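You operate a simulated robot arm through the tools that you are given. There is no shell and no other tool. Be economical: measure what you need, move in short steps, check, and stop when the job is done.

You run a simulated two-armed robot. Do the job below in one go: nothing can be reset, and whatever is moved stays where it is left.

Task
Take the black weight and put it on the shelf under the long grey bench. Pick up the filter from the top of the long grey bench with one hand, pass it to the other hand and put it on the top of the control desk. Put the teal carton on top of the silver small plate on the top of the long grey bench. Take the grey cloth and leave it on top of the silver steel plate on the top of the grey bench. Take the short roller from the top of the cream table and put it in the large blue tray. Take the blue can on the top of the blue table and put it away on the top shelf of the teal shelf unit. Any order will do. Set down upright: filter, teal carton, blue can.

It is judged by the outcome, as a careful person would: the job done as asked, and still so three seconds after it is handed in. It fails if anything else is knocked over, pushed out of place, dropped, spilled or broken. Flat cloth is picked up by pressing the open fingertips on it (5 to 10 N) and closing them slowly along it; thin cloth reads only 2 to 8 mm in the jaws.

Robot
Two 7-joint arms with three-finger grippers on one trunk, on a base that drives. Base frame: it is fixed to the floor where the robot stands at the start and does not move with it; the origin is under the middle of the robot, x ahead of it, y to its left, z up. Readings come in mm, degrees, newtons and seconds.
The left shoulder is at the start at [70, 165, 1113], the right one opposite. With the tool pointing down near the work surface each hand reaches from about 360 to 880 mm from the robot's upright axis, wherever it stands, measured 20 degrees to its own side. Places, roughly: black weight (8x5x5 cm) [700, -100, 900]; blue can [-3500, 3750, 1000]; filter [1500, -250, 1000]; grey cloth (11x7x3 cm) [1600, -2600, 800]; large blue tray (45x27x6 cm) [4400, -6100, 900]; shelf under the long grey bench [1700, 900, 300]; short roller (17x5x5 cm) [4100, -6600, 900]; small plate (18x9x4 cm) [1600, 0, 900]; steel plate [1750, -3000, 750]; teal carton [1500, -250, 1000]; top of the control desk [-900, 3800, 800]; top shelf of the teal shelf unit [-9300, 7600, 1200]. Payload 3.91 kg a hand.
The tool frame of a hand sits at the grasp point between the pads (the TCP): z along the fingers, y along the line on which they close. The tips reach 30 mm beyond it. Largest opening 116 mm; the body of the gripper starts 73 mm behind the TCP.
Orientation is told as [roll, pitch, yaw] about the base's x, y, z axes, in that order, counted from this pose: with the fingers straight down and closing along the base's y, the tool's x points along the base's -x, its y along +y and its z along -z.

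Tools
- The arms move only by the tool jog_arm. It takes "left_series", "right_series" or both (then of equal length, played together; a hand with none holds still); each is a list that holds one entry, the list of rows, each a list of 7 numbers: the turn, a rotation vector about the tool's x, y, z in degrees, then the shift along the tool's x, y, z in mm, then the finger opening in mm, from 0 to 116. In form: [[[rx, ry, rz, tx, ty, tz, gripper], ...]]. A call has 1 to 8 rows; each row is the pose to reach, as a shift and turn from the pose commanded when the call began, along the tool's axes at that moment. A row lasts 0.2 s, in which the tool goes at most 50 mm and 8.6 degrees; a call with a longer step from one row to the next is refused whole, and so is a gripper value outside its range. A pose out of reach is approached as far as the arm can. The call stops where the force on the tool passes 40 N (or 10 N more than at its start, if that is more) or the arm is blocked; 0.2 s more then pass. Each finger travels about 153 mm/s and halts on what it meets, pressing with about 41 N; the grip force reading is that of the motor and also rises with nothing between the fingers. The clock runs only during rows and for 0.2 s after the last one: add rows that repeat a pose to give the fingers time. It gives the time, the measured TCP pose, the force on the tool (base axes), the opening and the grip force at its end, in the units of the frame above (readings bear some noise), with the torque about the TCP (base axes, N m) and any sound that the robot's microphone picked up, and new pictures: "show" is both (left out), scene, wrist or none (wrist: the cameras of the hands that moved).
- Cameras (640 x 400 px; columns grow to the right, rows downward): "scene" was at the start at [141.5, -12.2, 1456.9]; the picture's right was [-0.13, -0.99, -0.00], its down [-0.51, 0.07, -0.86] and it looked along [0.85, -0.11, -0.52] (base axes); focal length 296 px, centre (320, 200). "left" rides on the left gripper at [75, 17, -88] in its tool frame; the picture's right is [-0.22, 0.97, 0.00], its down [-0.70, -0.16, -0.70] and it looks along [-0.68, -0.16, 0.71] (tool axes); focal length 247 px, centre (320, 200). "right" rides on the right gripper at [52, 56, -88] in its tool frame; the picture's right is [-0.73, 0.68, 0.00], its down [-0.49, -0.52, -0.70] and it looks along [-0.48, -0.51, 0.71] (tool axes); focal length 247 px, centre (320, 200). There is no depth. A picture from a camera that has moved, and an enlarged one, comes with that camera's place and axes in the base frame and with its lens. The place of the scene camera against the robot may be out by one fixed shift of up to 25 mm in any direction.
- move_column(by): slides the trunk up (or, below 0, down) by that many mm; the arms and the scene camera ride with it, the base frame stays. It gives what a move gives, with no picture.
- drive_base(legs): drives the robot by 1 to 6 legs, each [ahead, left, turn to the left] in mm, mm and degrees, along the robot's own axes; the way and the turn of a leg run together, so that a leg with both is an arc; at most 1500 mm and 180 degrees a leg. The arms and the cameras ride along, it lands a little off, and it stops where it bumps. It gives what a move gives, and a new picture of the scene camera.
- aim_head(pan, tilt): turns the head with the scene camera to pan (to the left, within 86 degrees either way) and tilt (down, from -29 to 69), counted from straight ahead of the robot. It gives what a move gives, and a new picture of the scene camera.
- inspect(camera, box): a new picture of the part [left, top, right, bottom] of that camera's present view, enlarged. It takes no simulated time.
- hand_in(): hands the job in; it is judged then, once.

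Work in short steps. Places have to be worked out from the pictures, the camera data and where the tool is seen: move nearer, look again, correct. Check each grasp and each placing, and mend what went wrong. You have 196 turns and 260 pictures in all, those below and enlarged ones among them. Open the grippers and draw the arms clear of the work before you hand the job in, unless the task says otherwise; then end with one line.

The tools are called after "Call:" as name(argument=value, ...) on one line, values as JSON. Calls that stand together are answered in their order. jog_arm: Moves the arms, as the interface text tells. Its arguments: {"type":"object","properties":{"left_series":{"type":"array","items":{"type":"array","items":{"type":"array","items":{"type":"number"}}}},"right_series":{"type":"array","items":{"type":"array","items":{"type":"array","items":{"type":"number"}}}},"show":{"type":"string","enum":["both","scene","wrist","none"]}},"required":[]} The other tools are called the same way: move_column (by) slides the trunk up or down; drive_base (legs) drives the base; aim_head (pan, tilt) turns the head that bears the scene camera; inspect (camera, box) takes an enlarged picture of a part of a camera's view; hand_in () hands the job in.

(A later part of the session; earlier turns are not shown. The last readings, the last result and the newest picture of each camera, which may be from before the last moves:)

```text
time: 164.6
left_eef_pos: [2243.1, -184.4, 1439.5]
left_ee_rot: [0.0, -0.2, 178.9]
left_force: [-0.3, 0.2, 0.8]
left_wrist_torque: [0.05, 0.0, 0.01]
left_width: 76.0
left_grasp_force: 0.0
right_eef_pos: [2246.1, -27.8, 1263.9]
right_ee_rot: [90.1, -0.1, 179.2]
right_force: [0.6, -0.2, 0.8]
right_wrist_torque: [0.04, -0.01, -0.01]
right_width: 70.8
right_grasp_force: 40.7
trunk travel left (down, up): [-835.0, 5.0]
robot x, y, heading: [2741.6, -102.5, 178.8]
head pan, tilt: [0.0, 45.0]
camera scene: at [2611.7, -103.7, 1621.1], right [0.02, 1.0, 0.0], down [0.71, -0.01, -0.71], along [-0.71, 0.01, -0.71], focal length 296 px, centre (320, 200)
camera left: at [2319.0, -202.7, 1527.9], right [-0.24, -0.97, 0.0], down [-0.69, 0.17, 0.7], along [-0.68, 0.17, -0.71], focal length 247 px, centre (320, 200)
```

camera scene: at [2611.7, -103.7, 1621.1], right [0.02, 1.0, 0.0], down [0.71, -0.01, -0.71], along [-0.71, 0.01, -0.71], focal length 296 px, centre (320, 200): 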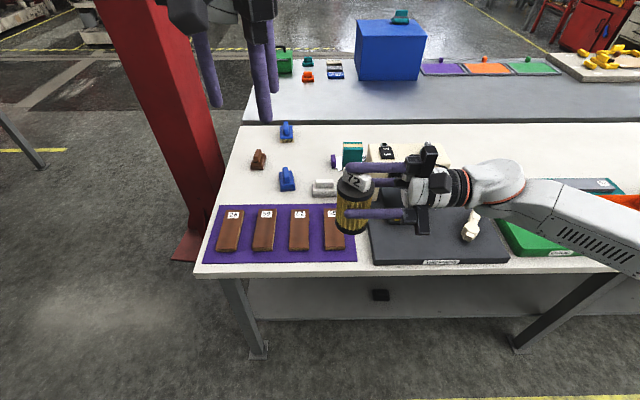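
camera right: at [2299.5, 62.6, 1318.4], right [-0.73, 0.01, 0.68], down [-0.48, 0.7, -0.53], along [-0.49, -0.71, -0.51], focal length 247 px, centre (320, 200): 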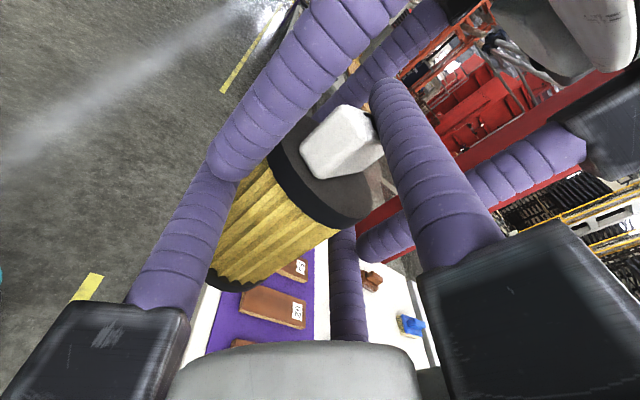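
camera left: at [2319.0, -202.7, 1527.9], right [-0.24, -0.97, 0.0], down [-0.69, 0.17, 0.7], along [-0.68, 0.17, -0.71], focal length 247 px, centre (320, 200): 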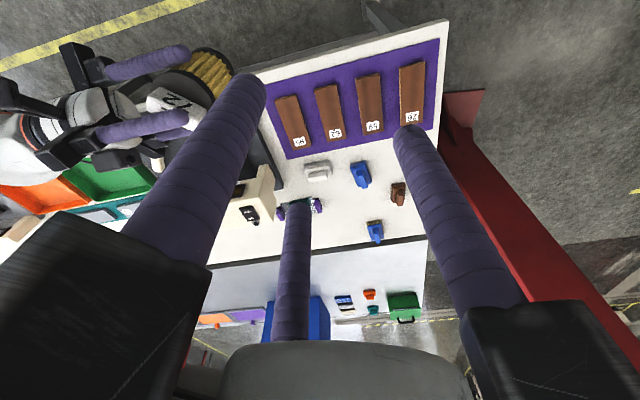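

The handover worked: the right hand holds the filter upright. Now I lower the trunk, tuck the left hand, and look for the way to the control desk.

Call:
jog_arm(left_series=[[[0, 0, 0, 0, 20, 40, 76], [0, 0, 0, 10, 40, 80, 76], [0, 0, 0, 20, 50, 120, 76], [0, 0, 0, 30, 50, 160, 76], [0, 0, 0, 40, 50, 200, 76]]], show="none")

Call:
aim_head(pan=-80, tilt=10)

Call:
aim_head(pan=-45, tilt=10)

```text
time: 165.8
left_eef_pos: [2282.2, -236.2, 1240.3]
left_ee_rot: [0.0, -0.1, 178.9]
left_force: [0.2, -0.3, -0.3]
left_wrist_torque: [0.03, 0.0, 0.04]
left_width: 76.2
left_grasp_force: 0.0
right_eef_pos: [2245.8, -26.5, 1264.1]
right_ee_rot: [90.0, 0.1, 179.2]
right_force: [0.3, 0.0, 0.0]
right_wrist_torque: [0.04, 0.04, 0.03]
right_width: 70.7
right_grasp_force: 40.8
trunk travel left (down, up): [-835.0, 5.0]
robot x, y, heading: [2741.8, -101.3, 179.0]
head pan, tilt: [0.0, 45.0]
```

```text
time: 167.3
left_eef_pos: [2281.9, -235.6, 1242.0]
left_ee_rot: [0.0, -0.1, 178.9]
left_force: [1.1, 0.0, -0.2]
left_wrist_torque: [0.0, -0.04, 0.0]
left_width: 76.1
left_grasp_force: 0.0
right_eef_pos: [2244.9, -25.6, 1263.6]
right_ee_rot: [90.2, 0.0, 179.2]
right_force: [-0.2, -0.5, 1.3]
right_wrist_torque: [0.0, 0.0, 0.01]
right_width: 70.8
right_grasp_force: 41.3
trunk travel left (down, up): [-835.0, 5.0]
robot x, y, heading: [2740.8, -99.5, 178.8]
head pan, tilt: [-80.0, 10.0]
camera scene: at [2678.2, -10.9, 1676.0], right [0.99, 0.16, 0.0], down [0.03, -0.17, -0.98], along [-0.15, 0.97, -0.17], focal length 296 px, centre (320, 200)
```

scene: 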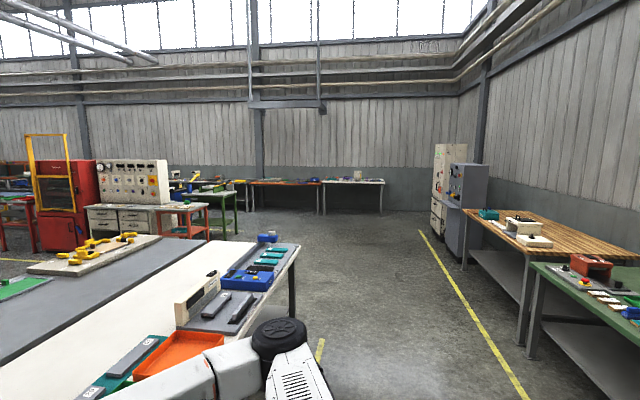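

```text
time: 168.4
left_eef_pos: [2281.6, -235.5, 1239.8]
left_ee_rot: [0.0, -0.1, 178.9]
left_force: [0.3, 0.1, 0.0]
left_wrist_torque: [-0.02, 0.02, 0.04]
left_width: 76.0
left_grasp_force: 0.1
right_eef_pos: [2246.6, -25.8, 1263.5]
right_ee_rot: [90.2, 0.1, 179.3]
right_force: [-0.1, -0.8, -0.2]
right_wrist_torque: [-0.01, 0.03, -0.02]
right_width: 70.7
right_grasp_force: 40.7
trunk travel left (down, up): [-835.0, 5.0]
robot x, y, heading: [2738.9, -104.6, 178.7]
head pan, tilt: [-45.0, 10.0]
camera scene: at [2628.3, -35.7, 1676.0], right [0.72, 0.69, 0.0], down [0.12, -0.13, -0.98], along [-0.68, 0.71, -0.17], focal length 296 px, centre (320, 200)
```

scene: 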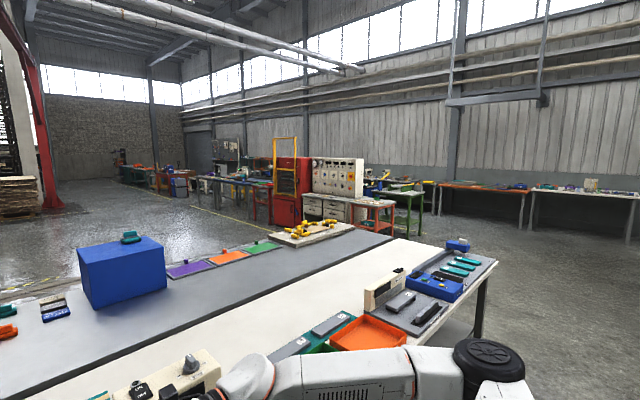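

The control desk is the cream cabinet with the gauge panel near [-1100,3815]. I'll drive along the back aisle past the bench end (y≈2350), then along y≈2950.

Call:
drive_base(legs=[[0, -1500, 1], [0, -1500, 0], [1500, 0, 0], [1300, 0, 0]])

Call:
aim_head(pan=-60, tilt=20)

```text
time: 195.8
left_eef_pos: [-444.3, 2857.6, 1241.3]
left_ee_rot: [0.0, -0.1, 177.0]
left_force: [-0.6, 0.0, 0.3]
left_wrist_torque: [-0.03, -0.01, 0.0]
left_width: 75.9
left_grasp_force: 0.0
right_eef_pos: [-473.4, 3069.3, 1263.9]
right_ee_rot: [90.2, 0.0, 177.4]
right_force: [0.4, 0.6, -2.0]
right_wrist_torque: [0.03, 0.0, -0.02]
right_width: 70.7
right_grasp_force: 30.4
trunk travel left (down, up): [-835.0, 5.0]
robot x, y, heading: [18.5, 2972.1, 177.2]
head pan, tilt: [-45.0, 10.0]
camera scene: at [-91.4, 3046.6, 1676.1], right [0.74, 0.67, 0.0], down [0.12, -0.13, -0.98], along [-0.66, 0.73, -0.17], focal length 296 px, centre (320, 200)
```

scene: 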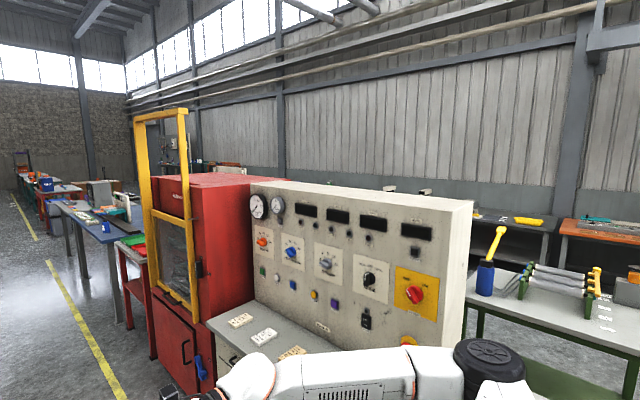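

```text
time: 196.6
left_eef_pos: [-443.4, 2857.7, 1240.7]
left_ee_rot: [0.1, -0.1, 177.1]
left_force: [0.4, -0.3, 0.4]
left_wrist_torque: [0.01, -0.02, -0.02]
left_width: 76.0
left_grasp_force: 0.0
right_eef_pos: [-474.2, 3069.3, 1264.5]
right_ee_rot: [90.2, 0.0, 177.3]
right_force: [-0.6, 0.3, -1.6]
right_wrist_torque: [0.04, 0.01, -0.02]
right_width: 70.7
right_grasp_force: 30.2
trunk travel left (down, up): [-835.0, 5.0]
robot x, y, heading: [18.3, 2975.9, 177.2]
head pan, tilt: [-60.0, 20.0]
camera scene: at [-72.3, 3060.5, 1659.8], right [0.89, 0.46, 0.0], down [0.16, -0.3, -0.94], along [-0.43, 0.84, -0.34], focal length 296 px, centre (320, 200)
```

scene: 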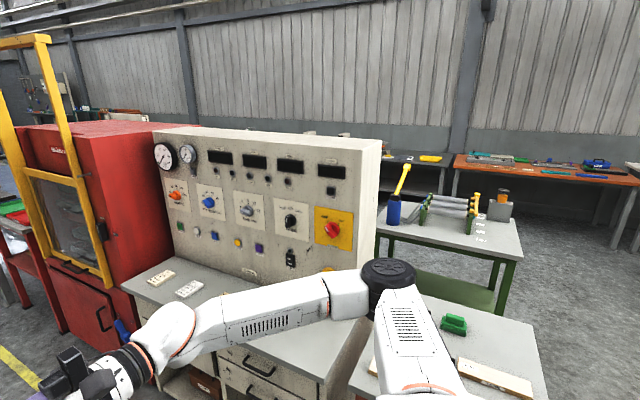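

The free part of the desk top seems to be around [-650,3790]. I raise and retract the left hand out of the way, drive up in front of the desk, and turn to face it.

Call:
jog_arm(left_series=[[[0, 0, 0, 10, 10, -45, 76], [0, 0, 0, 30, 20, -90, 76], [0, 0, 0, 50, 30, -135, 76], [0, 0, 0, 70, 40, -180, 76], [0, 0, 0, 70, 50, -200, 76]]], show="none")

Call:
drive_base(legs=[[640, 0, 0], [0, 0, -87]])

Call:
aim_head(pan=0, tilt=35)

```text
refused: row 2 steps farther than a row can; nothing moved
```

```text
time: 203.9
left_eef_pos: [-756.3, 3469.5, 1240.6]
left_ee_rot: [0.0, -0.2, 89.4]
left_force: [-0.3, 0.4, 0.4]
left_wrist_torque: [-0.01, 0.02, 0.01]
left_width: 75.8
left_grasp_force: 0.0
right_eef_pos: [-545.3, 3506.5, 1264.4]
right_ee_rot: [90.2, 0.0, 89.5]
right_force: [0.1, -0.6, -2.3]
right_wrist_torque: [0.0, -0.04, 0.02]
right_width: 70.7
right_grasp_force: 30.6
trunk travel left (down, up): [-835.0, 5.0]
robot x, y, heading: [-623.2, 3011.6, 89.4]
head pan, tilt: [-60.0, 20.0]
camera scene: at [-536.6, 3106.3, 1659.7], right [0.49, -0.87, 0.0], down [-0.3, -0.17, -0.94], along [0.82, 0.46, -0.34], focal length 296 px, centre (320, 200)
```

scene: 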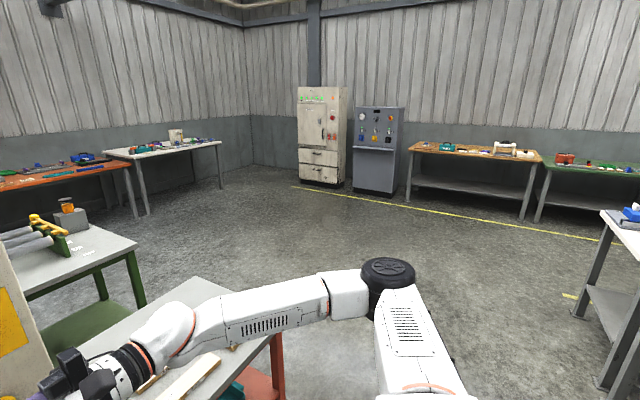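

```text
time: 205.2
left_eef_pos: [-755.1, 3468.9, 1240.9]
left_ee_rot: [0.0, -0.2, 89.3]
left_force: [0.4, 0.6, -0.5]
left_wrist_torque: [0.0, -0.05, -0.01]
left_width: 76.0
left_grasp_force: 0.1
right_eef_pos: [-545.5, 3505.7, 1263.6]
right_ee_rot: [90.2, 0.0, 89.5]
right_force: [0.0, 0.3, -2.0]
right_wrist_torque: [-0.01, -0.04, -0.01]
right_width: 70.5
right_grasp_force: 31.1
trunk travel left (down, up): [-835.0, 5.0]
robot x, y, heading: [-619.4, 3012.7, 88.9]
head pan, tilt: [0.0, 35.0]
camera scene: at [-616.4, 3148.8, 1635.9], right [1.0, -0.01, 0.0], down [-0.01, -0.57, -0.82], along [0.01, 0.82, -0.57], focal length 296 px, centre (320, 200)
```

scene: 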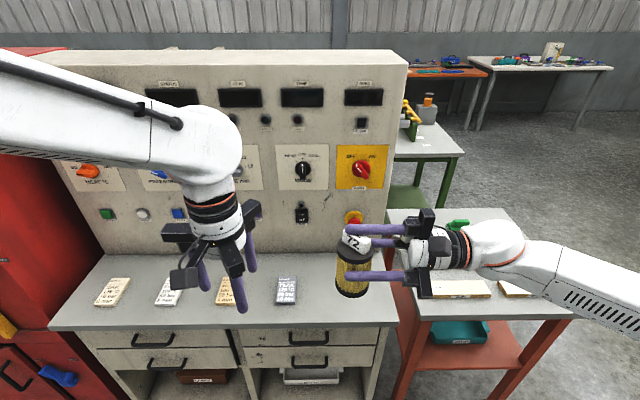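

The desk has four cards, and it is free to the right of them around [-545,3790]. To keep the right forearm off the neighbouring table I swing the right hand 60° toward pointing forward, and lift the left hand away.

Call:
jog_arm(right_series=[[[0, -8.5, 0, 0, 0, 0, 40], [0, -17, 0, 0, 0, 0, 40], [0, -25.5, 0, 0, 0, 0, 40], [0, -34, 0, 0, 0, 0, 40], [0, -42.5, 0, 0, 0, 0, 40], [0, -51, 0, 0, 0, 0, 40], [0, -59.5, 0, 0, 0, 0, 40], [0, -59.5, 0, 0, 0, 0, 40]]], left_series=[[[0, 0, 0, 10, 0, -30, 76], [0, 0, 0, 20, 10, -60, 76], [0, 0, 0, 40, 20, -90, 76], [0, 0, 0, 60, 30, -120, 76], [0, 0, 0, 80, 40, -150, 76], [0, 0, 0, 80, 50, -180, 76], [0, 0, 0, 80, 60, -200, 76], [0, 0, 0, 80, 60, -200, 76]]], show="both")

```text
time: 207.0
left_eef_pos: [-814.4, 3389.2, 1440.1]
left_ee_rot: [0.0, -0.1, 89.3]
left_force: [0.2, -0.6, -0.5]
left_wrist_torque: [-0.01, 0.01, -0.01]
left_width: 76.2
left_grasp_force: 0.1
right_eef_pos: [-505.3, 3526.0, 1140.5]
right_ee_rot: [90.4, 0.1, 30.5]
right_force: [0.2, 0.4, -1.9]
right_wrist_torque: [-0.03, -0.01, -0.03]
right_width: 70.6
right_grasp_force: 30.5
right hand out of reach, approached as far as the arm can: row 2, 3, 4, 5, 6, 7, 8
trunk travel left (down, up): [-835.0, 5.0]
robot x, y, heading: [-624.2, 3011.7, 89.2]
head pan, tilt: [0.0, 35.0]
camera scene: at [-616.8, 3149.8, 1635.8], right [1.0, -0.01, 0.0], down [-0.01, -0.57, -0.82], along [0.01, 0.82, -0.57], focal length 296 px, centre (320, 200)
camera right: at [-506.2, 3422.4, 1195.5], right [0.63, 0.37, 0.68], down [0.77, -0.35, -0.53], along [0.05, 0.86, -0.51], focal length 247 px, centre (320, 200)
camera left: at [-832.7, 3317.1, 1527.7], right [-0.97, 0.24, 0.0], down [0.17, 0.69, 0.7], along [0.17, 0.68, -0.71], focal length 247 px, centre (320, 200)
```

scene: 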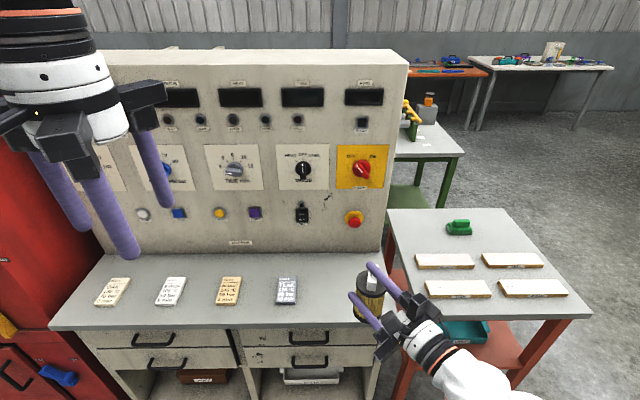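
right: 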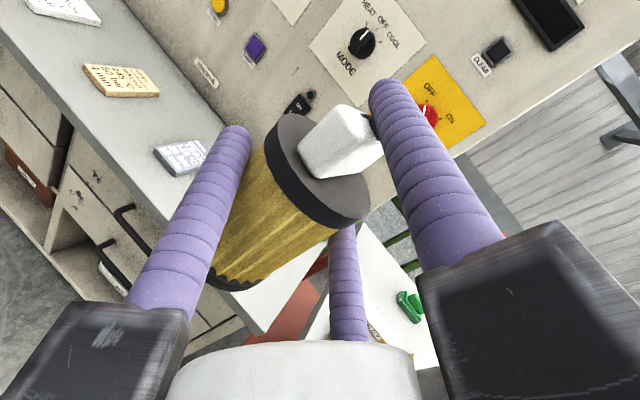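
left: 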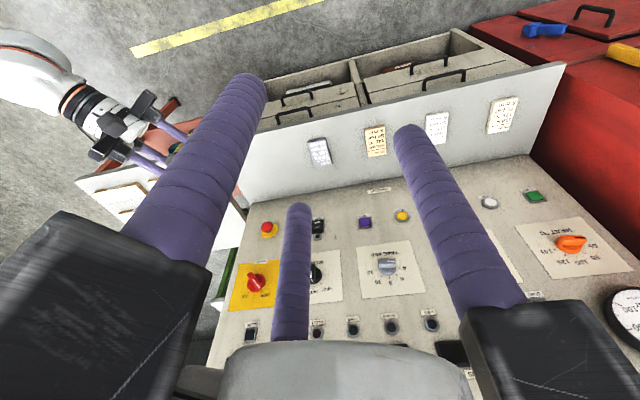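

The hand now points forward-left, with the filter upright. I drive forward so the filter is over the free desk area.

Call:
drive_base(legs=[[255, 52, 0]])

Call:
move_column(by=-190)

Call:
aim_head(pan=0, tilt=50)

```text
time: 208.9
left_eef_pos: [-862.2, 3640.2, 1441.6]
left_ee_rot: [0.1, -0.2, 89.1]
left_force: [-0.1, 0.7, -0.1]
left_wrist_torque: [0.03, -0.03, 0.03]
left_width: 75.9
left_grasp_force: 0.1
right_eef_pos: [-553.4, 3774.3, 1142.1]
right_ee_rot: [90.4, 0.0, 30.5]
right_force: [1.2, -1.0, -1.8]
right_wrist_torque: [-0.02, -0.04, -0.01]
right_width: 70.4
right_grasp_force: 30.2
trunk travel left (down, up): [-835.0, 5.0]
robot x, y, heading: [-669.3, 3263.4, 89.0]
head pan, tilt: [0.0, 35.0]
camera scene: at [-664.0, 3398.0, 1636.1], right [1.0, -0.02, 0.0], down [-0.01, -0.57, -0.82], along [0.01, 0.82, -0.57], focal length 296 px, centre (320, 200)
```

scene: 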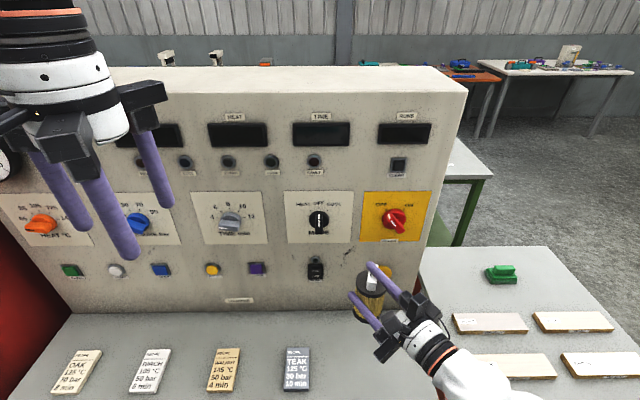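

```text
time: 211.0
left_eef_pos: [-861.8, 3641.6, 1249.7]
left_ee_rot: [0.0, 0.0, 89.1]
left_force: [0.8, -0.7, 0.8]
left_wrist_torque: [0.01, 0.02, 0.02]
left_width: 76.0
left_grasp_force: 0.0
right_eef_pos: [-553.9, 3774.8, 951.8]
right_ee_rot: [90.5, 0.0, 30.5]
right_force: [-0.6, -0.4, -1.5]
right_wrist_torque: [-0.01, 0.0, 0.02]
right_width: 70.4
right_grasp_force: 30.7
trunk travel left (down, up): [-645.0, 195.0]
robot x, y, heading: [-668.6, 3262.1, 88.9]
head pan, tilt: [0.0, 35.0]
```

```text
time: 211.7
left_eef_pos: [-862.3, 3641.7, 1248.7]
left_ee_rot: [0.1, -0.1, 89.2]
left_force: [-0.6, 0.2, 0.0]
left_wrist_torque: [0.0, 0.01, -0.01]
left_width: 76.0
left_grasp_force: 0.1
right_eef_pos: [-552.4, 3774.4, 952.1]
right_ee_rot: [90.5, 0.0, 30.4]
right_force: [-0.1, 0.2, -1.8]
right_wrist_torque: [-0.01, -0.01, 0.02]
right_width: 70.7
right_grasp_force: 30.5
trunk travel left (down, up): [-645.0, 195.0]
robot x, y, heading: [-666.9, 3261.7, 89.1]
head pan, tilt: [0.0, 50.0]
camera scene: at [-664.5, 3388.4, 1424.2], right [1.0, -0.02, 0.0], down [-0.01, -0.77, -0.64], along [0.01, 0.64, -0.77], focal length 296 px, centre (320, 200)
```

scene: 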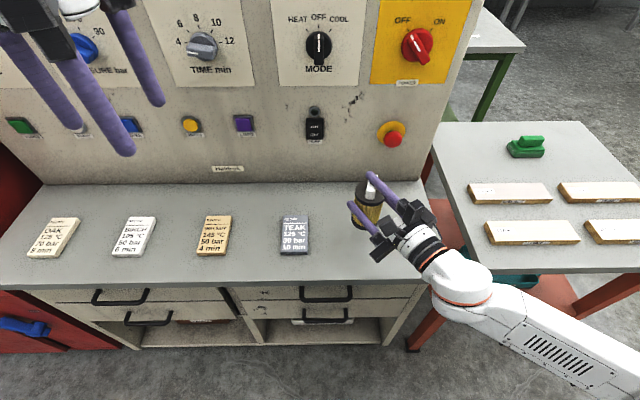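

I check the filter's attitude close up, then lower it.

Call:
inspect(camera="scene", box=[310, 150, 470, 290])

Call:
jog_arm(right_series=[[[0, 0, 0, 0, -20, 0, 40], [0, 0, 0, 0, -40, 0, 40], [0, 0, 0, 0, -55, 0, 40], [0, 0, 0, 0, -60, 0, 40], [0, 0, 0, 0, -63, 0, 40], [0, 0, 0, 0, -66, 0, 40]]], show="both")

```text
2.86 times, centred on (390, 220) of scene
camera zoom: at [-664.5, 3388.4, 1424.2], right [1.0, -0.02, 0.0], down [-0.01, -0.77, -0.64], along [0.01, 0.64, -0.77], focal length 847 px, centre (120, 143)
```

zoom: 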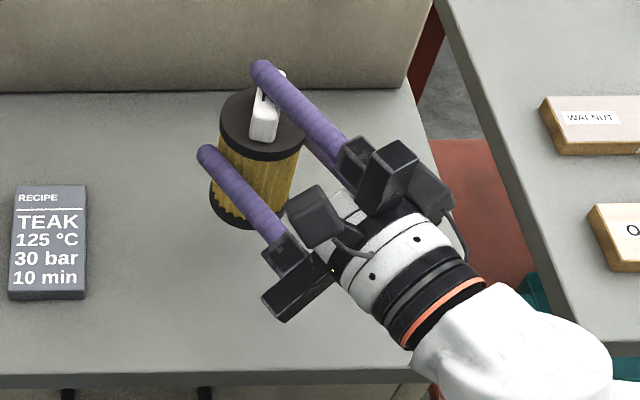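

```text
time: 213.1
left_eef_pos: [-863.9, 3640.7, 1251.2]
left_ee_rot: [0.1, -0.2, 89.2]
left_force: [-0.4, 0.8, 0.0]
left_wrist_torque: [-0.02, 0.0, 0.0]
left_width: 76.2
left_grasp_force: 0.0
right_eef_pos: [-558.0, 3777.2, 889.3]
right_ee_rot: [90.4, 0.0, 30.4]
right_force: [0.8, -0.3, 4.1]
right_wrist_torque: [-0.12, -0.1, 0.02]
right_width: 71.0
right_grasp_force: 30.3
right hand out of reach, approached as far as the arm can: row 3, 4, 5, 6
trunk travel left (down, up): [-645.0, 195.0]
robot x, y, heading: [-668.9, 3258.1, 89.2]
head pan, tilt: [0.0, 50.0]
camera scene: at [-664.6, 3387.7, 1424.4], right [1.0, -0.02, 0.0], down [-0.01, -0.77, -0.64], along [0.01, 0.64, -0.77], focal length 296 px, centre (320, 200)
camera right: at [-558.4, 3673.8, 942.3], right [0.63, 0.37, 0.68], down [0.77, -0.35, -0.53], along [0.05, 0.86, -0.51], focal length 247 px, centre (320, 200)
```

scene: 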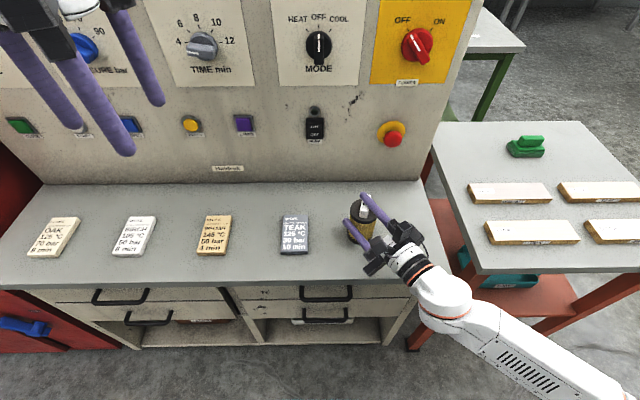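
right: 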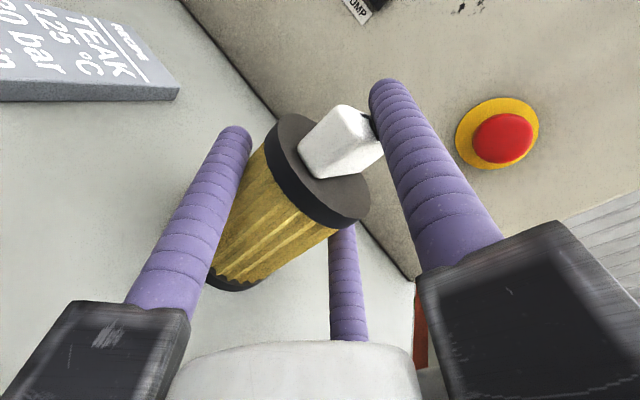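

Light contact shows (+4 N versus -2 N), but the arm is near its limit. I lower the trunk by 3 mm to confirm.

Call:
move_column(by=-3)

Call:
inspect(camera="scene", box=[310, 170, 450, 290])

```text
time: 213.7
left_eef_pos: [-862.4, 3639.6, 1248.4]
left_ee_rot: [0.0, -0.2, 89.0]
left_force: [-1.0, -0.1, 0.6]
left_wrist_torque: [0.0, -0.02, 0.01]
left_width: 76.0
left_grasp_force: 0.0
right_eef_pos: [-558.5, 3776.1, 888.1]
right_ee_rot: [90.7, -0.1, 30.4]
right_force: [1.6, 4.2, 23.9]
right_wrist_torque: [-0.1, -0.3, 0.03]
right_width: 70.8
right_grasp_force: 30.5
trunk travel left (down, up): [-642.0, 198.0]
robot x, y, heading: [-669.4, 3259.4, 89.3]
head pan, tilt: [0.0, 50.0]
```

```text
3.33 times, centred on (380, 230) of scene
camera zoom: at [-664.6, 3386.5, 1421.7], right [1.0, -0.02, 0.0], down [-0.01, -0.77, -0.64], along [0.01, 0.64, -0.77], focal length 988 px, centre (120, 100)
```

zoom: 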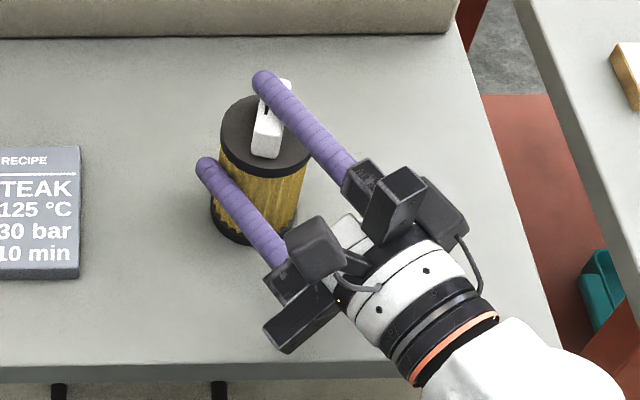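

Contact is confirmed. I open the right hand and draw it straight back.

Call:
jog_arm(right_series=[[[0, 0, 0, 0, 1, 0, 70], [0, 0, 0, 0, 1, 0, 76], [0, 0, 0, 0, 1, 0, 84], [0, 0, 0, 0, 1, 0, 90], [0, 0, 0, 0, 1, -20, 90], [0, 0, 0, 0, 1, -60, 90], [0, 0, 0, 0, 1, -105, 90], [0, 0, 0, 0, 1, -130, 90]]], show="both")

```text
time: 215.4
left_eef_pos: [-861.6, 3641.0, 1248.2]
left_ee_rot: [0.0, 0.0, 89.1]
left_force: [0.5, -0.3, -0.5]
left_wrist_torque: [0.01, -0.01, 0.0]
left_width: 76.1
left_grasp_force: 0.0
right_eef_pos: [-571.5, 3731.8, 891.0]
right_ee_rot: [90.2, 0.0, 30.4]
right_force: [0.6, -0.3, -0.3]
right_wrist_torque: [-0.05, -0.03, -0.01]
right_width: 90.3
right_grasp_force: 0.0
right hand out of reach, approached as far as the arm can: row 5, 6, 7, 8
trunk travel left (down, up): [-642.0, 198.0]
robot x, y, heading: [-671.3, 3264.0, 89.3]
head pan, tilt: [0.0, 50.0]
camera scene: at [-664.6, 3388.0, 1421.2], right [1.0, -0.02, 0.0], down [-0.01, -0.77, -0.64], along [0.01, 0.64, -0.77], focal length 296 px, centre (320, 200)
camera right: at [-571.7, 3628.8, 945.4], right [0.63, 0.37, 0.68], down [0.77, -0.36, -0.53], along [0.05, 0.86, -0.51], focal length 247 px, centre (320, 200)
```

scene: 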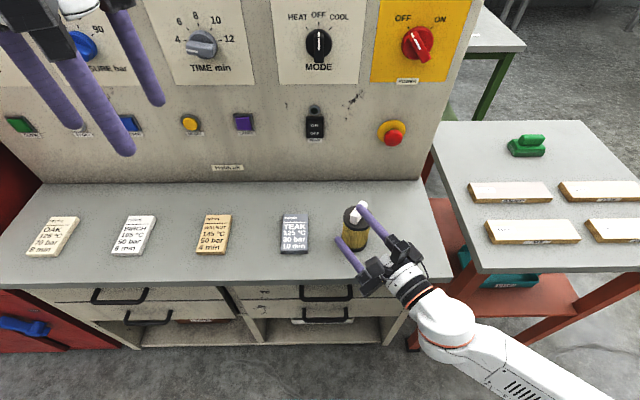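
right: 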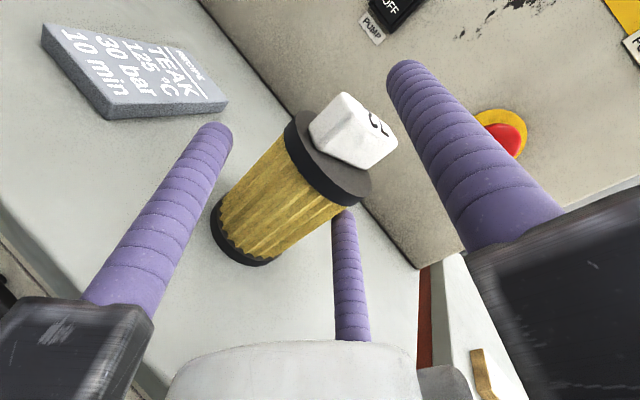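

The hand slid sideways at a reach limit. I check closely whether a finger touches the filter before retreating.

Call:
inspect(camera="scene", box=[310, 180, 430, 300])

Call:
inspect(camera="right", box=[180, 60, 460, 340])

```text
3.33 times, centred on (370, 240) of scene
camera zoom: at [-664.6, 3388.0, 1421.2], right [1.0, -0.02, 0.0], down [-0.01, -0.77, -0.64], along [0.01, 0.64, -0.77], focal length 988 px, centre (153, 67)
```

zoom: 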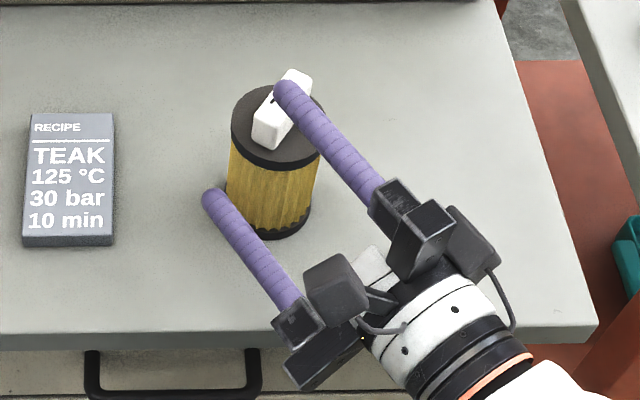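

```text
1.43 times, centred on (320, 200) of right
camera zoom: at [-571.7, 3628.8, 945.4], right [0.63, 0.37, 0.68], down [0.77, -0.36, -0.53], along [0.05, 0.86, -0.51], focal length 353 px, centre (320, 200)
```

zoom: 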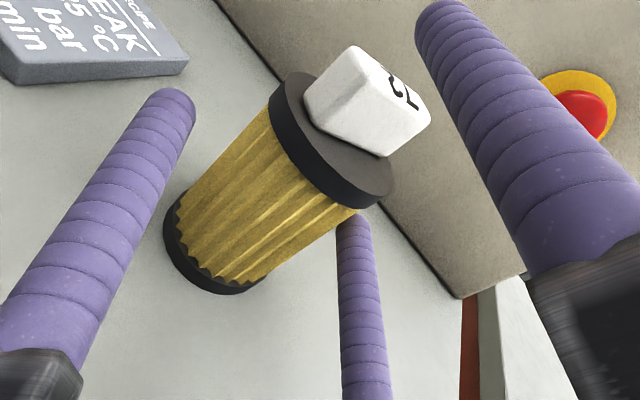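

The right-hand finger is close to the filter but not pressing. I retreat with the base backward and to the right, which opens that gap.

Call:
drive_base(legs=[[-125, -95, 0], [-250, 0, 0]])

Call:
inspect(camera="scene", box=[200, 60, 420, 260])

```text
time: 218.3
left_eef_pos: [-772.5, 3260.5, 1248.0]
left_ee_rot: [0.0, -0.1, 89.4]
left_force: [1.2, -0.6, -0.8]
left_wrist_torque: [0.02, 0.01, 0.03]
left_width: 75.9
left_grasp_force: 0.1
right_eef_pos: [-482.6, 3352.5, 890.8]
right_ee_rot: [90.2, 0.0, 30.6]
right_force: [0.3, -0.3, 0.5]
right_wrist_torque: [-0.04, 0.03, 0.0]
right_width: 89.7
right_grasp_force: 0.0
trunk travel left (down, up): [-642.0, 198.0]
robot x, y, heading: [-574.9, 2880.8, 89.1]
head pan, tilt: [0.0, 50.0]
camera scene: at [-573.6, 3008.3, 1421.2], right [1.0, -0.01, 0.0], down [-0.01, -0.77, -0.64], along [0.01, 0.64, -0.77], focal length 296 px, centre (320, 200)
```

scene: 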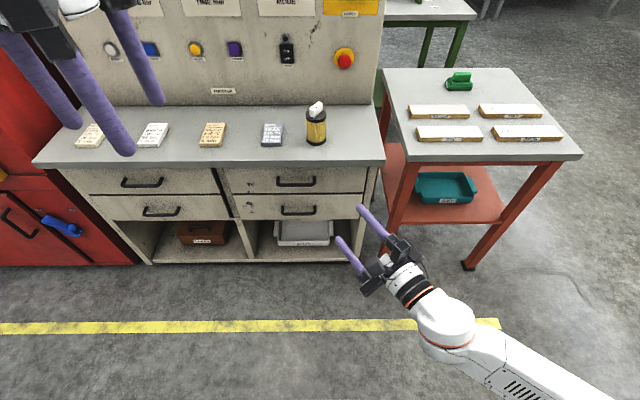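

```text
2.00 times, centred on (310, 160) of scene
camera zoom: at [-573.6, 3008.3, 1421.2], right [1.0, -0.01, 0.0], down [-0.01, -0.77, -0.64], along [0.01, 0.64, -0.77], focal length 593 px, centre (340, 280)
```

zoom: 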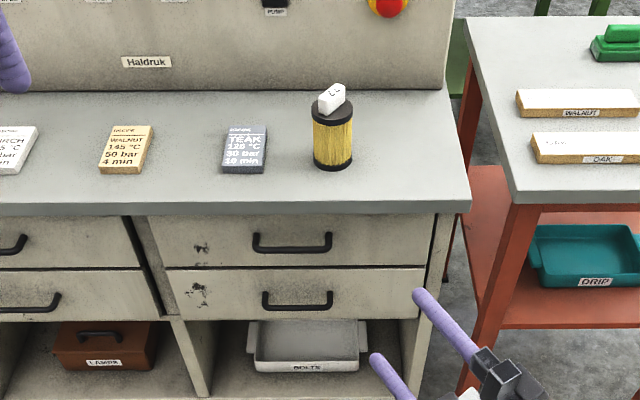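

The filter stands upright on the control desk. Next is the blue can: I turn the right hand back to pointing down, then drive toward the blue table.

Call:
jog_arm(right_series=[[[8.5, 0, 0, 0, 20, 0, 90], [17, 0, 0, 0, 40, 0, 90], [25.5, 0, 0, 0, 60, 0, 90], [34, 0, 0, 0, 80, 0, 90], [42.5, 0, 0, 0, 100, 0, 90], [51, 0, 0, 0, 120, 0, 90], [59.5, 0, 0, 0, 140, 0, 90], [68, 0, 0, 0, 160, 0, 90]]], show="none")

Call:
jog_arm(right_series=[[[8, 0, 0, 0, 0, 0, 90], [15, 0, 0, 0, 0, 0, 90], [22, 0, 0, 0, 0, 0, 90]]], show="none")

Call:
drive_base(legs=[[0, 0, 90], [1400, 0, 0], [1000, 0, 0]])

Call:
aim_head(pan=-50, tilt=20)

```text
time: 220.3
left_eef_pos: [-772.9, 3259.8, 1247.9]
left_ee_rot: [0.0, 0.0, 89.6]
left_force: [0.5, -0.4, 0.8]
left_wrist_torque: [0.02, -0.04, 0.04]
left_width: 76.0
left_grasp_force: 0.1
right_eef_pos: [-357.6, 3140.6, 685.4]
right_ee_rot: [40.8, 13.0, 45.6]
right_force: [0.6, 0.0, 0.6]
right_wrist_torque: [0.02, 0.0, 0.0]
right_width: 89.9
right_grasp_force: 0.0
right hand out of reach, approached as far as the arm can: row 1, 2, 3, 4, 5, 6, 7, 8
trunk travel left (down, up): [-642.0, 198.0]
robot x, y, heading: [-577.7, 2885.9, 89.8]
head pan, tilt: [0.0, 50.0]
stopped in row 8 (right hand): the arm was blocked; the commanded pose is now the measured one
```

```text
time: 221.1
left_eef_pos: [-772.3, 3263.2, 1246.6]
left_ee_rot: [0.0, 0.0, 89.5]
left_force: [0.0, 1.2, -0.5]
left_wrist_torque: [-0.07, -0.01, -0.01]
left_width: 76.1
left_grasp_force: 0.0
right_eef_pos: [-327.0, 3073.5, 648.0]
right_ee_rot: [29.3, 11.1, 48.6]
right_force: [-0.3, -4.2, -1.8]
right_wrist_torque: [0.39, 0.05, -0.18]
right_width: 90.0
right_grasp_force: 0.1
right hand out of reach, approached as far as the arm can: row 1, 2, 3
trunk travel left (down, up): [-642.0, 198.0]
robot x, y, heading: [-575.9, 2883.3, 89.2]
head pan, tilt: [0.0, 50.0]
```

```text
time: 236.9
left_eef_pos: [-3368.8, 2599.6, 1246.9]
left_ee_rot: [-0.1, -0.1, -178.2]
left_force: [-0.7, -0.3, 0.5]
left_wrist_torque: [0.0, -0.01, -0.01]
left_width: 76.0
left_grasp_force: 0.1
right_eef_pos: [-3194.5, 3052.3, 647.9]
right_ee_rot: [29.2, 11.2, 140.9]
right_force: [-0.1, 0.6, 0.4]
right_wrist_torque: [-0.03, -0.02, 0.01]
right_width: 89.8
right_grasp_force: 0.0
trunk travel left (down, up): [-642.0, 198.0]
robot x, y, heading: [-2998.4, 2810.9, -178.2]
head pan, tilt: [0.0, 50.0]
camera scene: at [-3122.9, 2806.1, 1421.2], right [-0.03, 1.0, 0.0], down [0.77, 0.02, -0.64], along [-0.64, -0.02, -0.77], focal length 296 px, centre (320, 200)
```

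scene: 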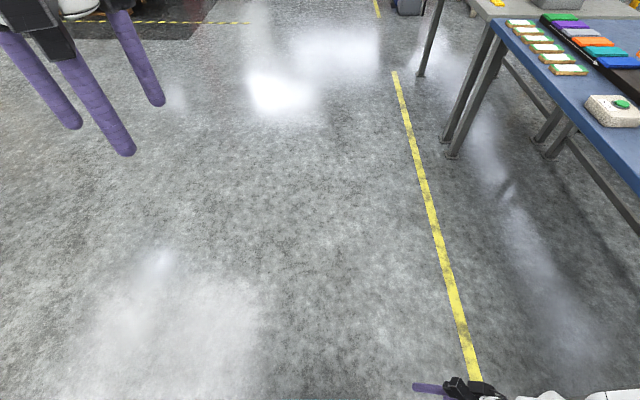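

```text
time: 238.1
left_eef_pos: [-3368.3, 2599.2, 1246.4]
left_ee_rot: [0.0, -0.1, -178.3]
left_force: [0.3, -1.1, -0.2]
left_wrist_torque: [0.0, 0.0, -0.01]
left_width: 76.0
left_grasp_force: 0.0
right_eef_pos: [-3194.3, 3051.8, 648.8]
right_ee_rot: [29.2, 11.2, 140.8]
right_force: [-0.2, 0.0, 0.9]
right_wrist_torque: [0.02, -0.03, 0.01]
right_width: 89.9
right_grasp_force: 0.1
trunk travel left (down, up): [-642.0, 198.0]
robot x, y, heading: [-2996.9, 2811.0, -178.2]
head pan, tilt: [-50.0, 20.0]
camera scene: at [-3107.7, 2877.9, 1466.7], right [0.75, 0.67, 0.0], down [0.23, -0.26, -0.94], along [-0.63, 0.7, -0.34], focal length 296 px, centre (320, 200)
```

scene: 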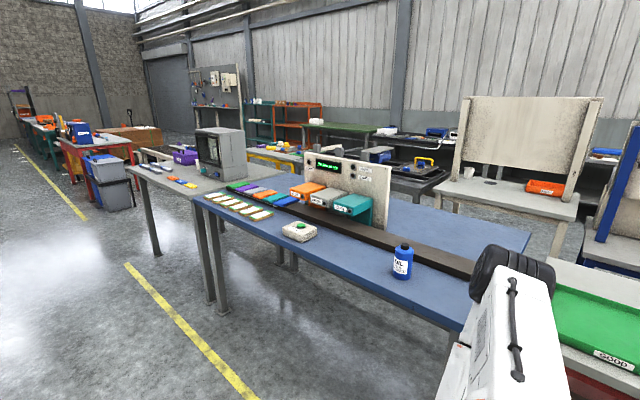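

The blue can is a bottle-like can near [-3460,3670]. The right arm ended in an awkward low pose, so I first bring it back up and forward.

Call:
jog_arm(right_series=[[[0, 0, 0, 8, 20, -36, 90], [0, 0, 0, 16, 40, -72, 90], [0, 0, 0, 24, 60, -107, 90], [0, 0, 0, 32, 80, -143, 90], [0, 0, 0, 40, 100, -178, 90], [0, 0, 0, 48, 120, -214, 90]]], show="none")

Call:
jog_arm(right_series=[[[0, 0, 0, -20, 32, -16, 90], [0, 0, 0, -40, 64, -31, 90], [0, 0, 0, -60, 97, -47, 90], [0, 0, 0, -80, 129, -62, 90], [0, 0, 0, -100, 161, -78, 90], [0, 0, 0, -120, 193, -94, 90], [0, 0, 0, -140, 226, -109, 90], [0, 0, 0, -159, 258, -125, 90]]], show="none")

```text
time: 239.5
left_eef_pos: [-3368.5, 2598.7, 1247.7]
left_ee_rot: [-0.1, -0.1, -178.4]
left_force: [0.8, 0.0, 1.2]
left_wrist_torque: [0.01, 0.02, 0.01]
left_width: 76.1
left_grasp_force: 0.1
right_eef_pos: [-3294.0, 3176.5, 894.3]
right_ee_rot: [29.3, 11.0, 141.0]
right_force: [0.4, 0.5, 0.9]
right_wrist_torque: [0.0, 0.0, -0.05]
right_width: 90.1
right_grasp_force: 0.0
right hand out of reach, approached as far as the arm can: row 1, 2, 3, 4, 5, 6
trunk travel left (down, up): [-642.0, 198.0]
robot x, y, heading: [-2995.2, 2808.1, -178.3]
head pan, tilt: [-50.0, 20.0]
```

```text
time: 241.3
left_eef_pos: [-3368.1, 2600.2, 1246.3]
left_ee_rot: [0.0, 0.0, -178.3]
left_force: [0.5, -0.3, -0.1]
left_wrist_torque: [-0.01, 0.0, 0.02]
left_width: 76.1
left_grasp_force: 0.1
right_eef_pos: [-3446.1, 3247.4, 1039.8]
right_ee_rot: [29.3, 11.4, 140.9]
right_force: [0.2, -0.5, 0.2]
right_wrist_torque: [0.02, 0.01, 0.03]
right_width: 90.1
right_grasp_force: 0.1
right hand out of reach, approached as far as the arm can: row 1, 2, 3, 4, 5, 6, 7, 8
trunk travel left (down, up): [-642.0, 198.0]
robot x, y, heading: [-2995.9, 2812.5, -178.5]
head pan, tilt: [-50.0, 20.0]
```

Now I rotate the right hand back to pointing straight down while bringing it inward.

Call:
jog_arm(right_series=[[[4.56, 0, -6.11, 19, 21, 8, 90], [9.1, 0, -12.2, 38, 42, 15, 90], [13.7, 0, -18.3, 57, 63, 23, 90], [18.2, 0, -24.4, 77, 84, 31, 90], [22.8, 0, -30.6, 96, 105, 39, 90], [27.3, 0, -36.7, 115, 126, 46, 90], [31.9, 0, -42.8, 134, 147, 54, 90], [31.9, 0, -42.8, 134, 147, 54, 90]]], show="none")

Call:
drive_base(legs=[[330, 0, 0], [0, 0, -92]])

Call:
aim_head(pan=0, tilt=30)

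```text
time: 243.3
left_eef_pos: [-3370.1, 2596.9, 1244.4]
left_ee_rot: [-0.2, 0.0, -178.3]
left_force: [0.6, -0.4, -0.3]
left_wrist_torque: [0.07, -0.01, -0.01]
left_width: 76.2
left_grasp_force: 0.1
right_eef_pos: [-3305.6, 3340.6, 965.2]
right_ee_rot: [-1.2, 16.3, 152.7]
right_force: [-0.7, 0.3, 0.4]
right_wrist_torque: [0.06, -0.04, 0.02]
right_width: 90.1
right_grasp_force: 0.0
right hand out of reach, approached as far as the arm can: row 1, 2, 3, 4, 5, 6
trunk travel left (down, up): [-642.0, 198.0]
robot x, y, heading: [-2999.9, 2812.1, -178.4]
head pan, tilt: [-50.0, 20.0]
stopped in row 8 (right hand): the arm was blocked; the commanded pose is now the measured one
```

```text
time: 249.4
left_eef_pos: [-3516.8, 3181.3, 1248.5]
left_ee_rot: [0.0, -0.1, 88.6]
left_force: [0.3, 0.4, 0.2]
left_wrist_torque: [-0.01, 0.01, -0.05]
left_width: 76.1
left_grasp_force: 0.0
right_eef_pos: [-2779.2, 3079.8, 964.4]
right_ee_rot: [-1.0, 16.4, 59.8]
right_force: [0.4, -0.3, 0.1]
right_wrist_torque: [0.01, 0.0, 0.01]
right_width: 90.0
right_grasp_force: 0.0
trunk travel left (down, up): [-642.0, 198.0]
robot x, y, heading: [-3328.6, 2800.8, 88.5]
head pan, tilt: [-50.0, 20.0]
camera scene: at [-3250.8, 2909.9, 1466.8], right [0.62, -0.78, 0.0], down [-0.27, -0.21, -0.94], along [0.73, 0.59, -0.34], focal length 296 px, centre (320, 200)
```

scene: 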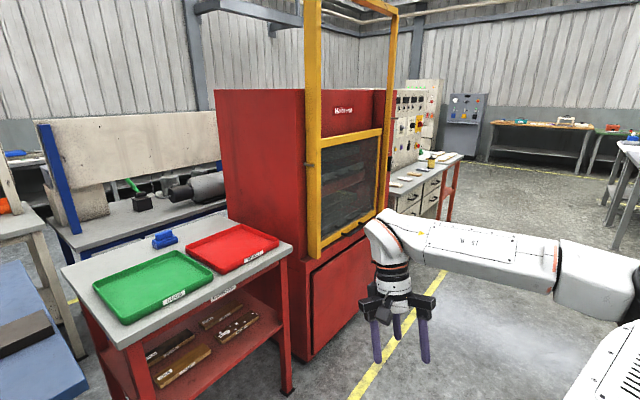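

```text
time: 250.6
left_eef_pos: [-3517.3, 3183.7, 1247.5]
left_ee_rot: [0.0, -0.1, 88.7]
left_force: [-0.5, 0.8, 0.5]
left_wrist_torque: [0.04, -0.03, -0.01]
left_width: 76.0
left_grasp_force: 0.1
right_eef_pos: [-2779.3, 3079.9, 962.9]
right_ee_rot: [-1.1, 16.3, 59.8]
right_force: [0.0, -0.1, 1.0]
right_wrist_torque: [0.03, 0.03, -0.02]
right_width: 89.8
right_grasp_force: 0.1
trunk travel left (down, up): [-642.0, 198.0]
robot x, y, heading: [-3324.9, 2802.9, 88.9]
head pan, tilt: [0.0, 30.0]
camera scene: at [-3321.3, 2942.1, 1450.7], right [1.0, -0.02, 0.0], down [-0.01, -0.5, -0.87], along [0.02, 0.87, -0.5], focal length 296 px, centre (320, 200)
```

scene: 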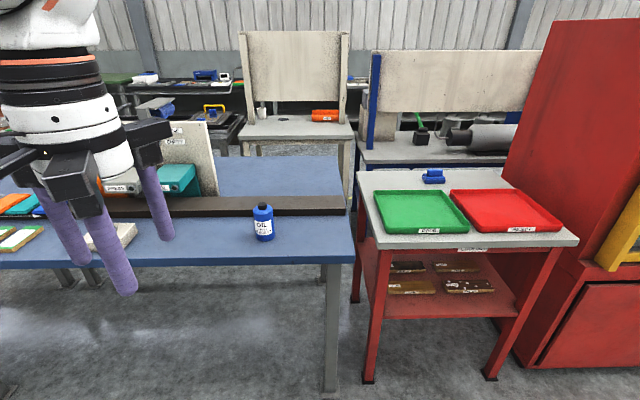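

The can is at about [-3485,3700] on the blue table. I drive 200 mm closer and bring the left hand toward it.

Call:
drive_base(legs=[[200, 0, 0]])

Call:
jog_arm(left_series=[[[0, 0, 0, -40, -5, 10, 100], [0, 0, 0, -80, -10, 20, 100], [0, 0, 0, -120, -15, 30, 100], [0, 0, 0, -160, -20, 40, 100], [0, 0, 0, -200, -25, 50, 100], [0, 0, 0, -240, -30, 60, 100]]], show="both")

```text
time: 252.2
left_eef_pos: [-3512.5, 3383.2, 1247.2]
left_ee_rot: [0.0, -0.1, 88.7]
left_force: [0.1, -0.3, -0.6]
left_wrist_torque: [-0.06, -0.03, -0.02]
left_width: 75.9
left_grasp_force: 0.1
right_eef_pos: [-2776.1, 3281.0, 962.7]
right_ee_rot: [-1.0, 16.3, 60.0]
right_force: [-0.1, 0.8, 0.3]
right_wrist_torque: [-0.02, -0.01, -0.01]
right_width: 90.0
right_grasp_force: 0.1
trunk travel left (down, up): [-642.0, 198.0]
robot x, y, heading: [-3323.8, 3001.8, 88.7]
head pan, tilt: [0.0, 30.0]
camera scene: at [-3317.2, 3143.4, 1450.7], right [1.0, -0.02, 0.0], down [-0.01, -0.5, -0.87], along [0.02, 0.87, -0.5], focal length 296 px, centre (320, 200)
```

scene: 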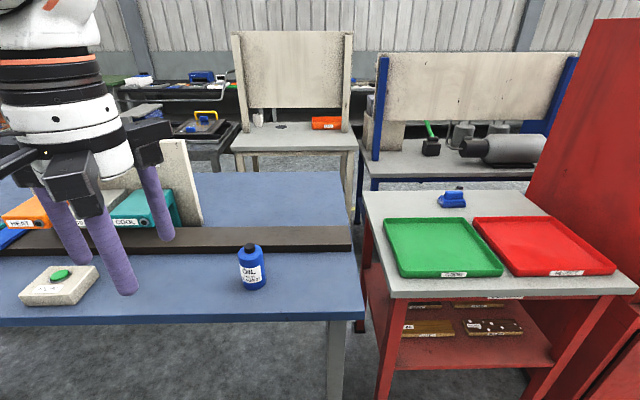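

```text
time: 253.6
left_eef_pos: [-3477.6, 3625.7, 1186.7]
left_ee_rot: [0.2, 0.0, 88.7]
left_force: [0.2, 0.4, 0.1]
left_wrist_torque: [-0.02, 0.01, 0.02]
left_width: 99.9
left_grasp_force: 0.0
right_eef_pos: [-2775.2, 3283.1, 962.8]
right_ee_rot: [-1.0, 16.5, 59.9]
right_force: [0.2, 0.9, 1.0]
right_wrist_torque: [-0.04, 0.01, 0.04]
right_width: 89.9
right_grasp_force: 0.1
trunk travel left (down, up): [-642.0, 198.0]
robot x, y, heading: [-3323.3, 3002.1, 88.5]
head pan, tilt: [0.0, 30.0]
camera scene: at [-3316.0, 3145.9, 1450.4], right [1.0, -0.02, 0.0], down [-0.01, -0.5, -0.86], along [0.02, 0.86, -0.5], focal length 296 px, centre (320, 200)
camera left: at [-3494.8, 3551.2, 1273.7], right [-0.97, 0.24, 0.0], down [0.18, 0.69, 0.7], along [0.17, 0.68, -0.71], focal length 247 px, centre (320, 200)
```

scene: 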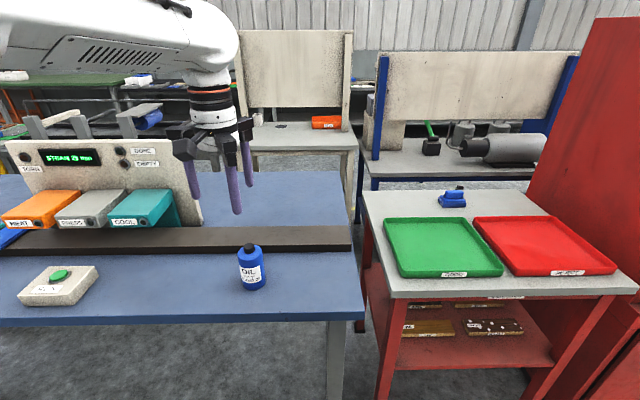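
left: 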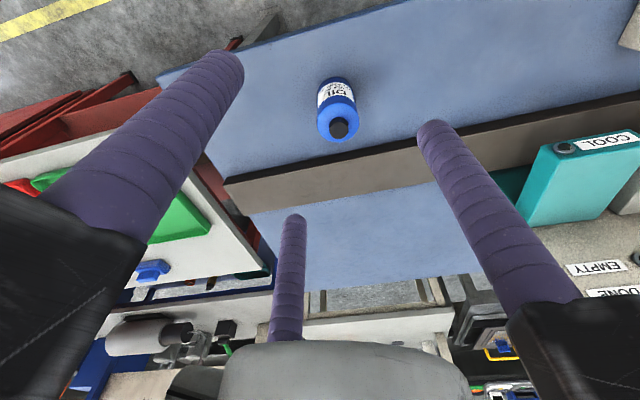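

The can is near [-3479,3734], with its top at about z 940. I move over it and look again.

Call:
jog_arm(left_series=[[[0, 0, 0, -30, 0, 30, 100], [0, 0, 0, -60, 0, 60, 100], [0, 0, 0, -90, 0, 90, 100], [0, 0, 0, -108, 0, 125, 100], [0, 0, 0, -108, 0, 140, 100], [0, 0, 0, -108, 0, 140, 100]]], show="both")

Call:
inspect(camera="scene", box=[180, 140, 320, 310])

```text
time: 255.0
left_eef_pos: [-3476.8, 3730.1, 1048.3]
left_ee_rot: [0.1, 0.0, 88.7]
left_force: [-0.1, -0.5, -0.7]
left_wrist_torque: [-0.04, 0.02, 0.02]
left_width: 100.4
left_grasp_force: 0.1
right_eef_pos: [-2776.2, 3281.9, 963.4]
right_ee_rot: [-1.0, 16.4, 59.9]
right_force: [-0.2, -0.5, 0.6]
right_wrist_torque: [0.02, 0.01, 0.01]
right_width: 90.2
right_grasp_force: 0.1
trunk travel left (down, up): [-642.0, 198.0]
robot x, y, heading: [-3319.3, 3003.7, 89.0]
head pan, tilt: [0.0, 30.0]
camera scene: at [-3317.1, 3143.7, 1450.6], right [1.0, -0.02, 0.0], down [-0.01, -0.5, -0.87], along [0.02, 0.87, -0.5], focal length 296 px, centre (320, 200)
camera left: at [-3493.9, 3656.5, 1135.6], right [-0.97, 0.25, 0.0], down [0.18, 0.69, 0.7], along [0.17, 0.68, -0.71], focal length 247 px, centre (320, 200)
```

scene: 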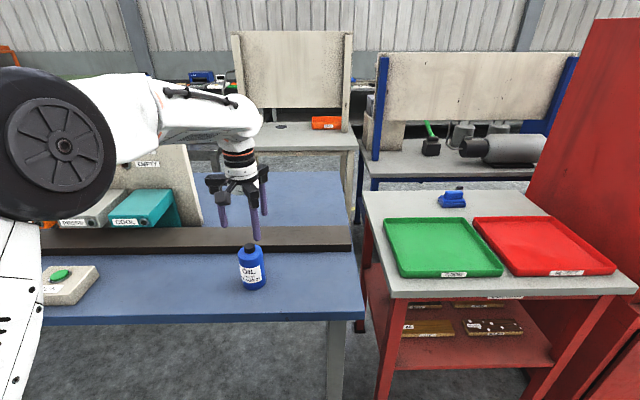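
left: 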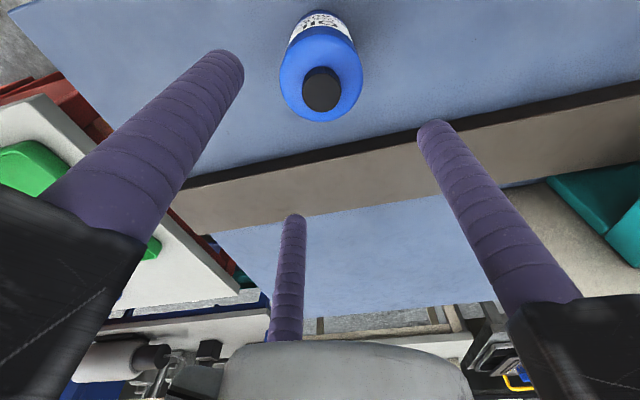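

```text
2.35 times, centred on (250, 225) of scene
camera zoom: at [-3317.1, 3143.7, 1450.6], right [1.0, -0.02, 0.0], down [-0.01, -0.5, -0.87], along [0.02, 0.87, -0.5], focal length 697 px, centre (485, 141)
```

zoom: 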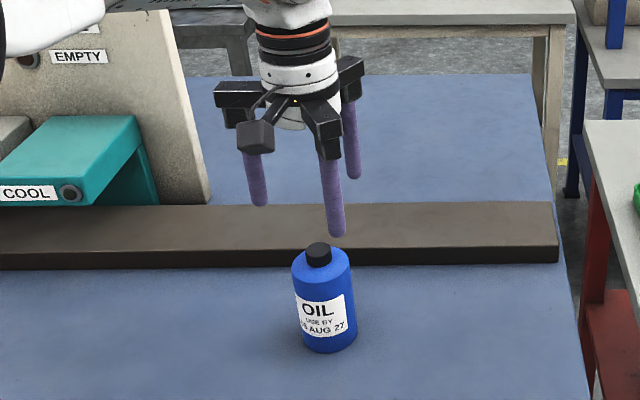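

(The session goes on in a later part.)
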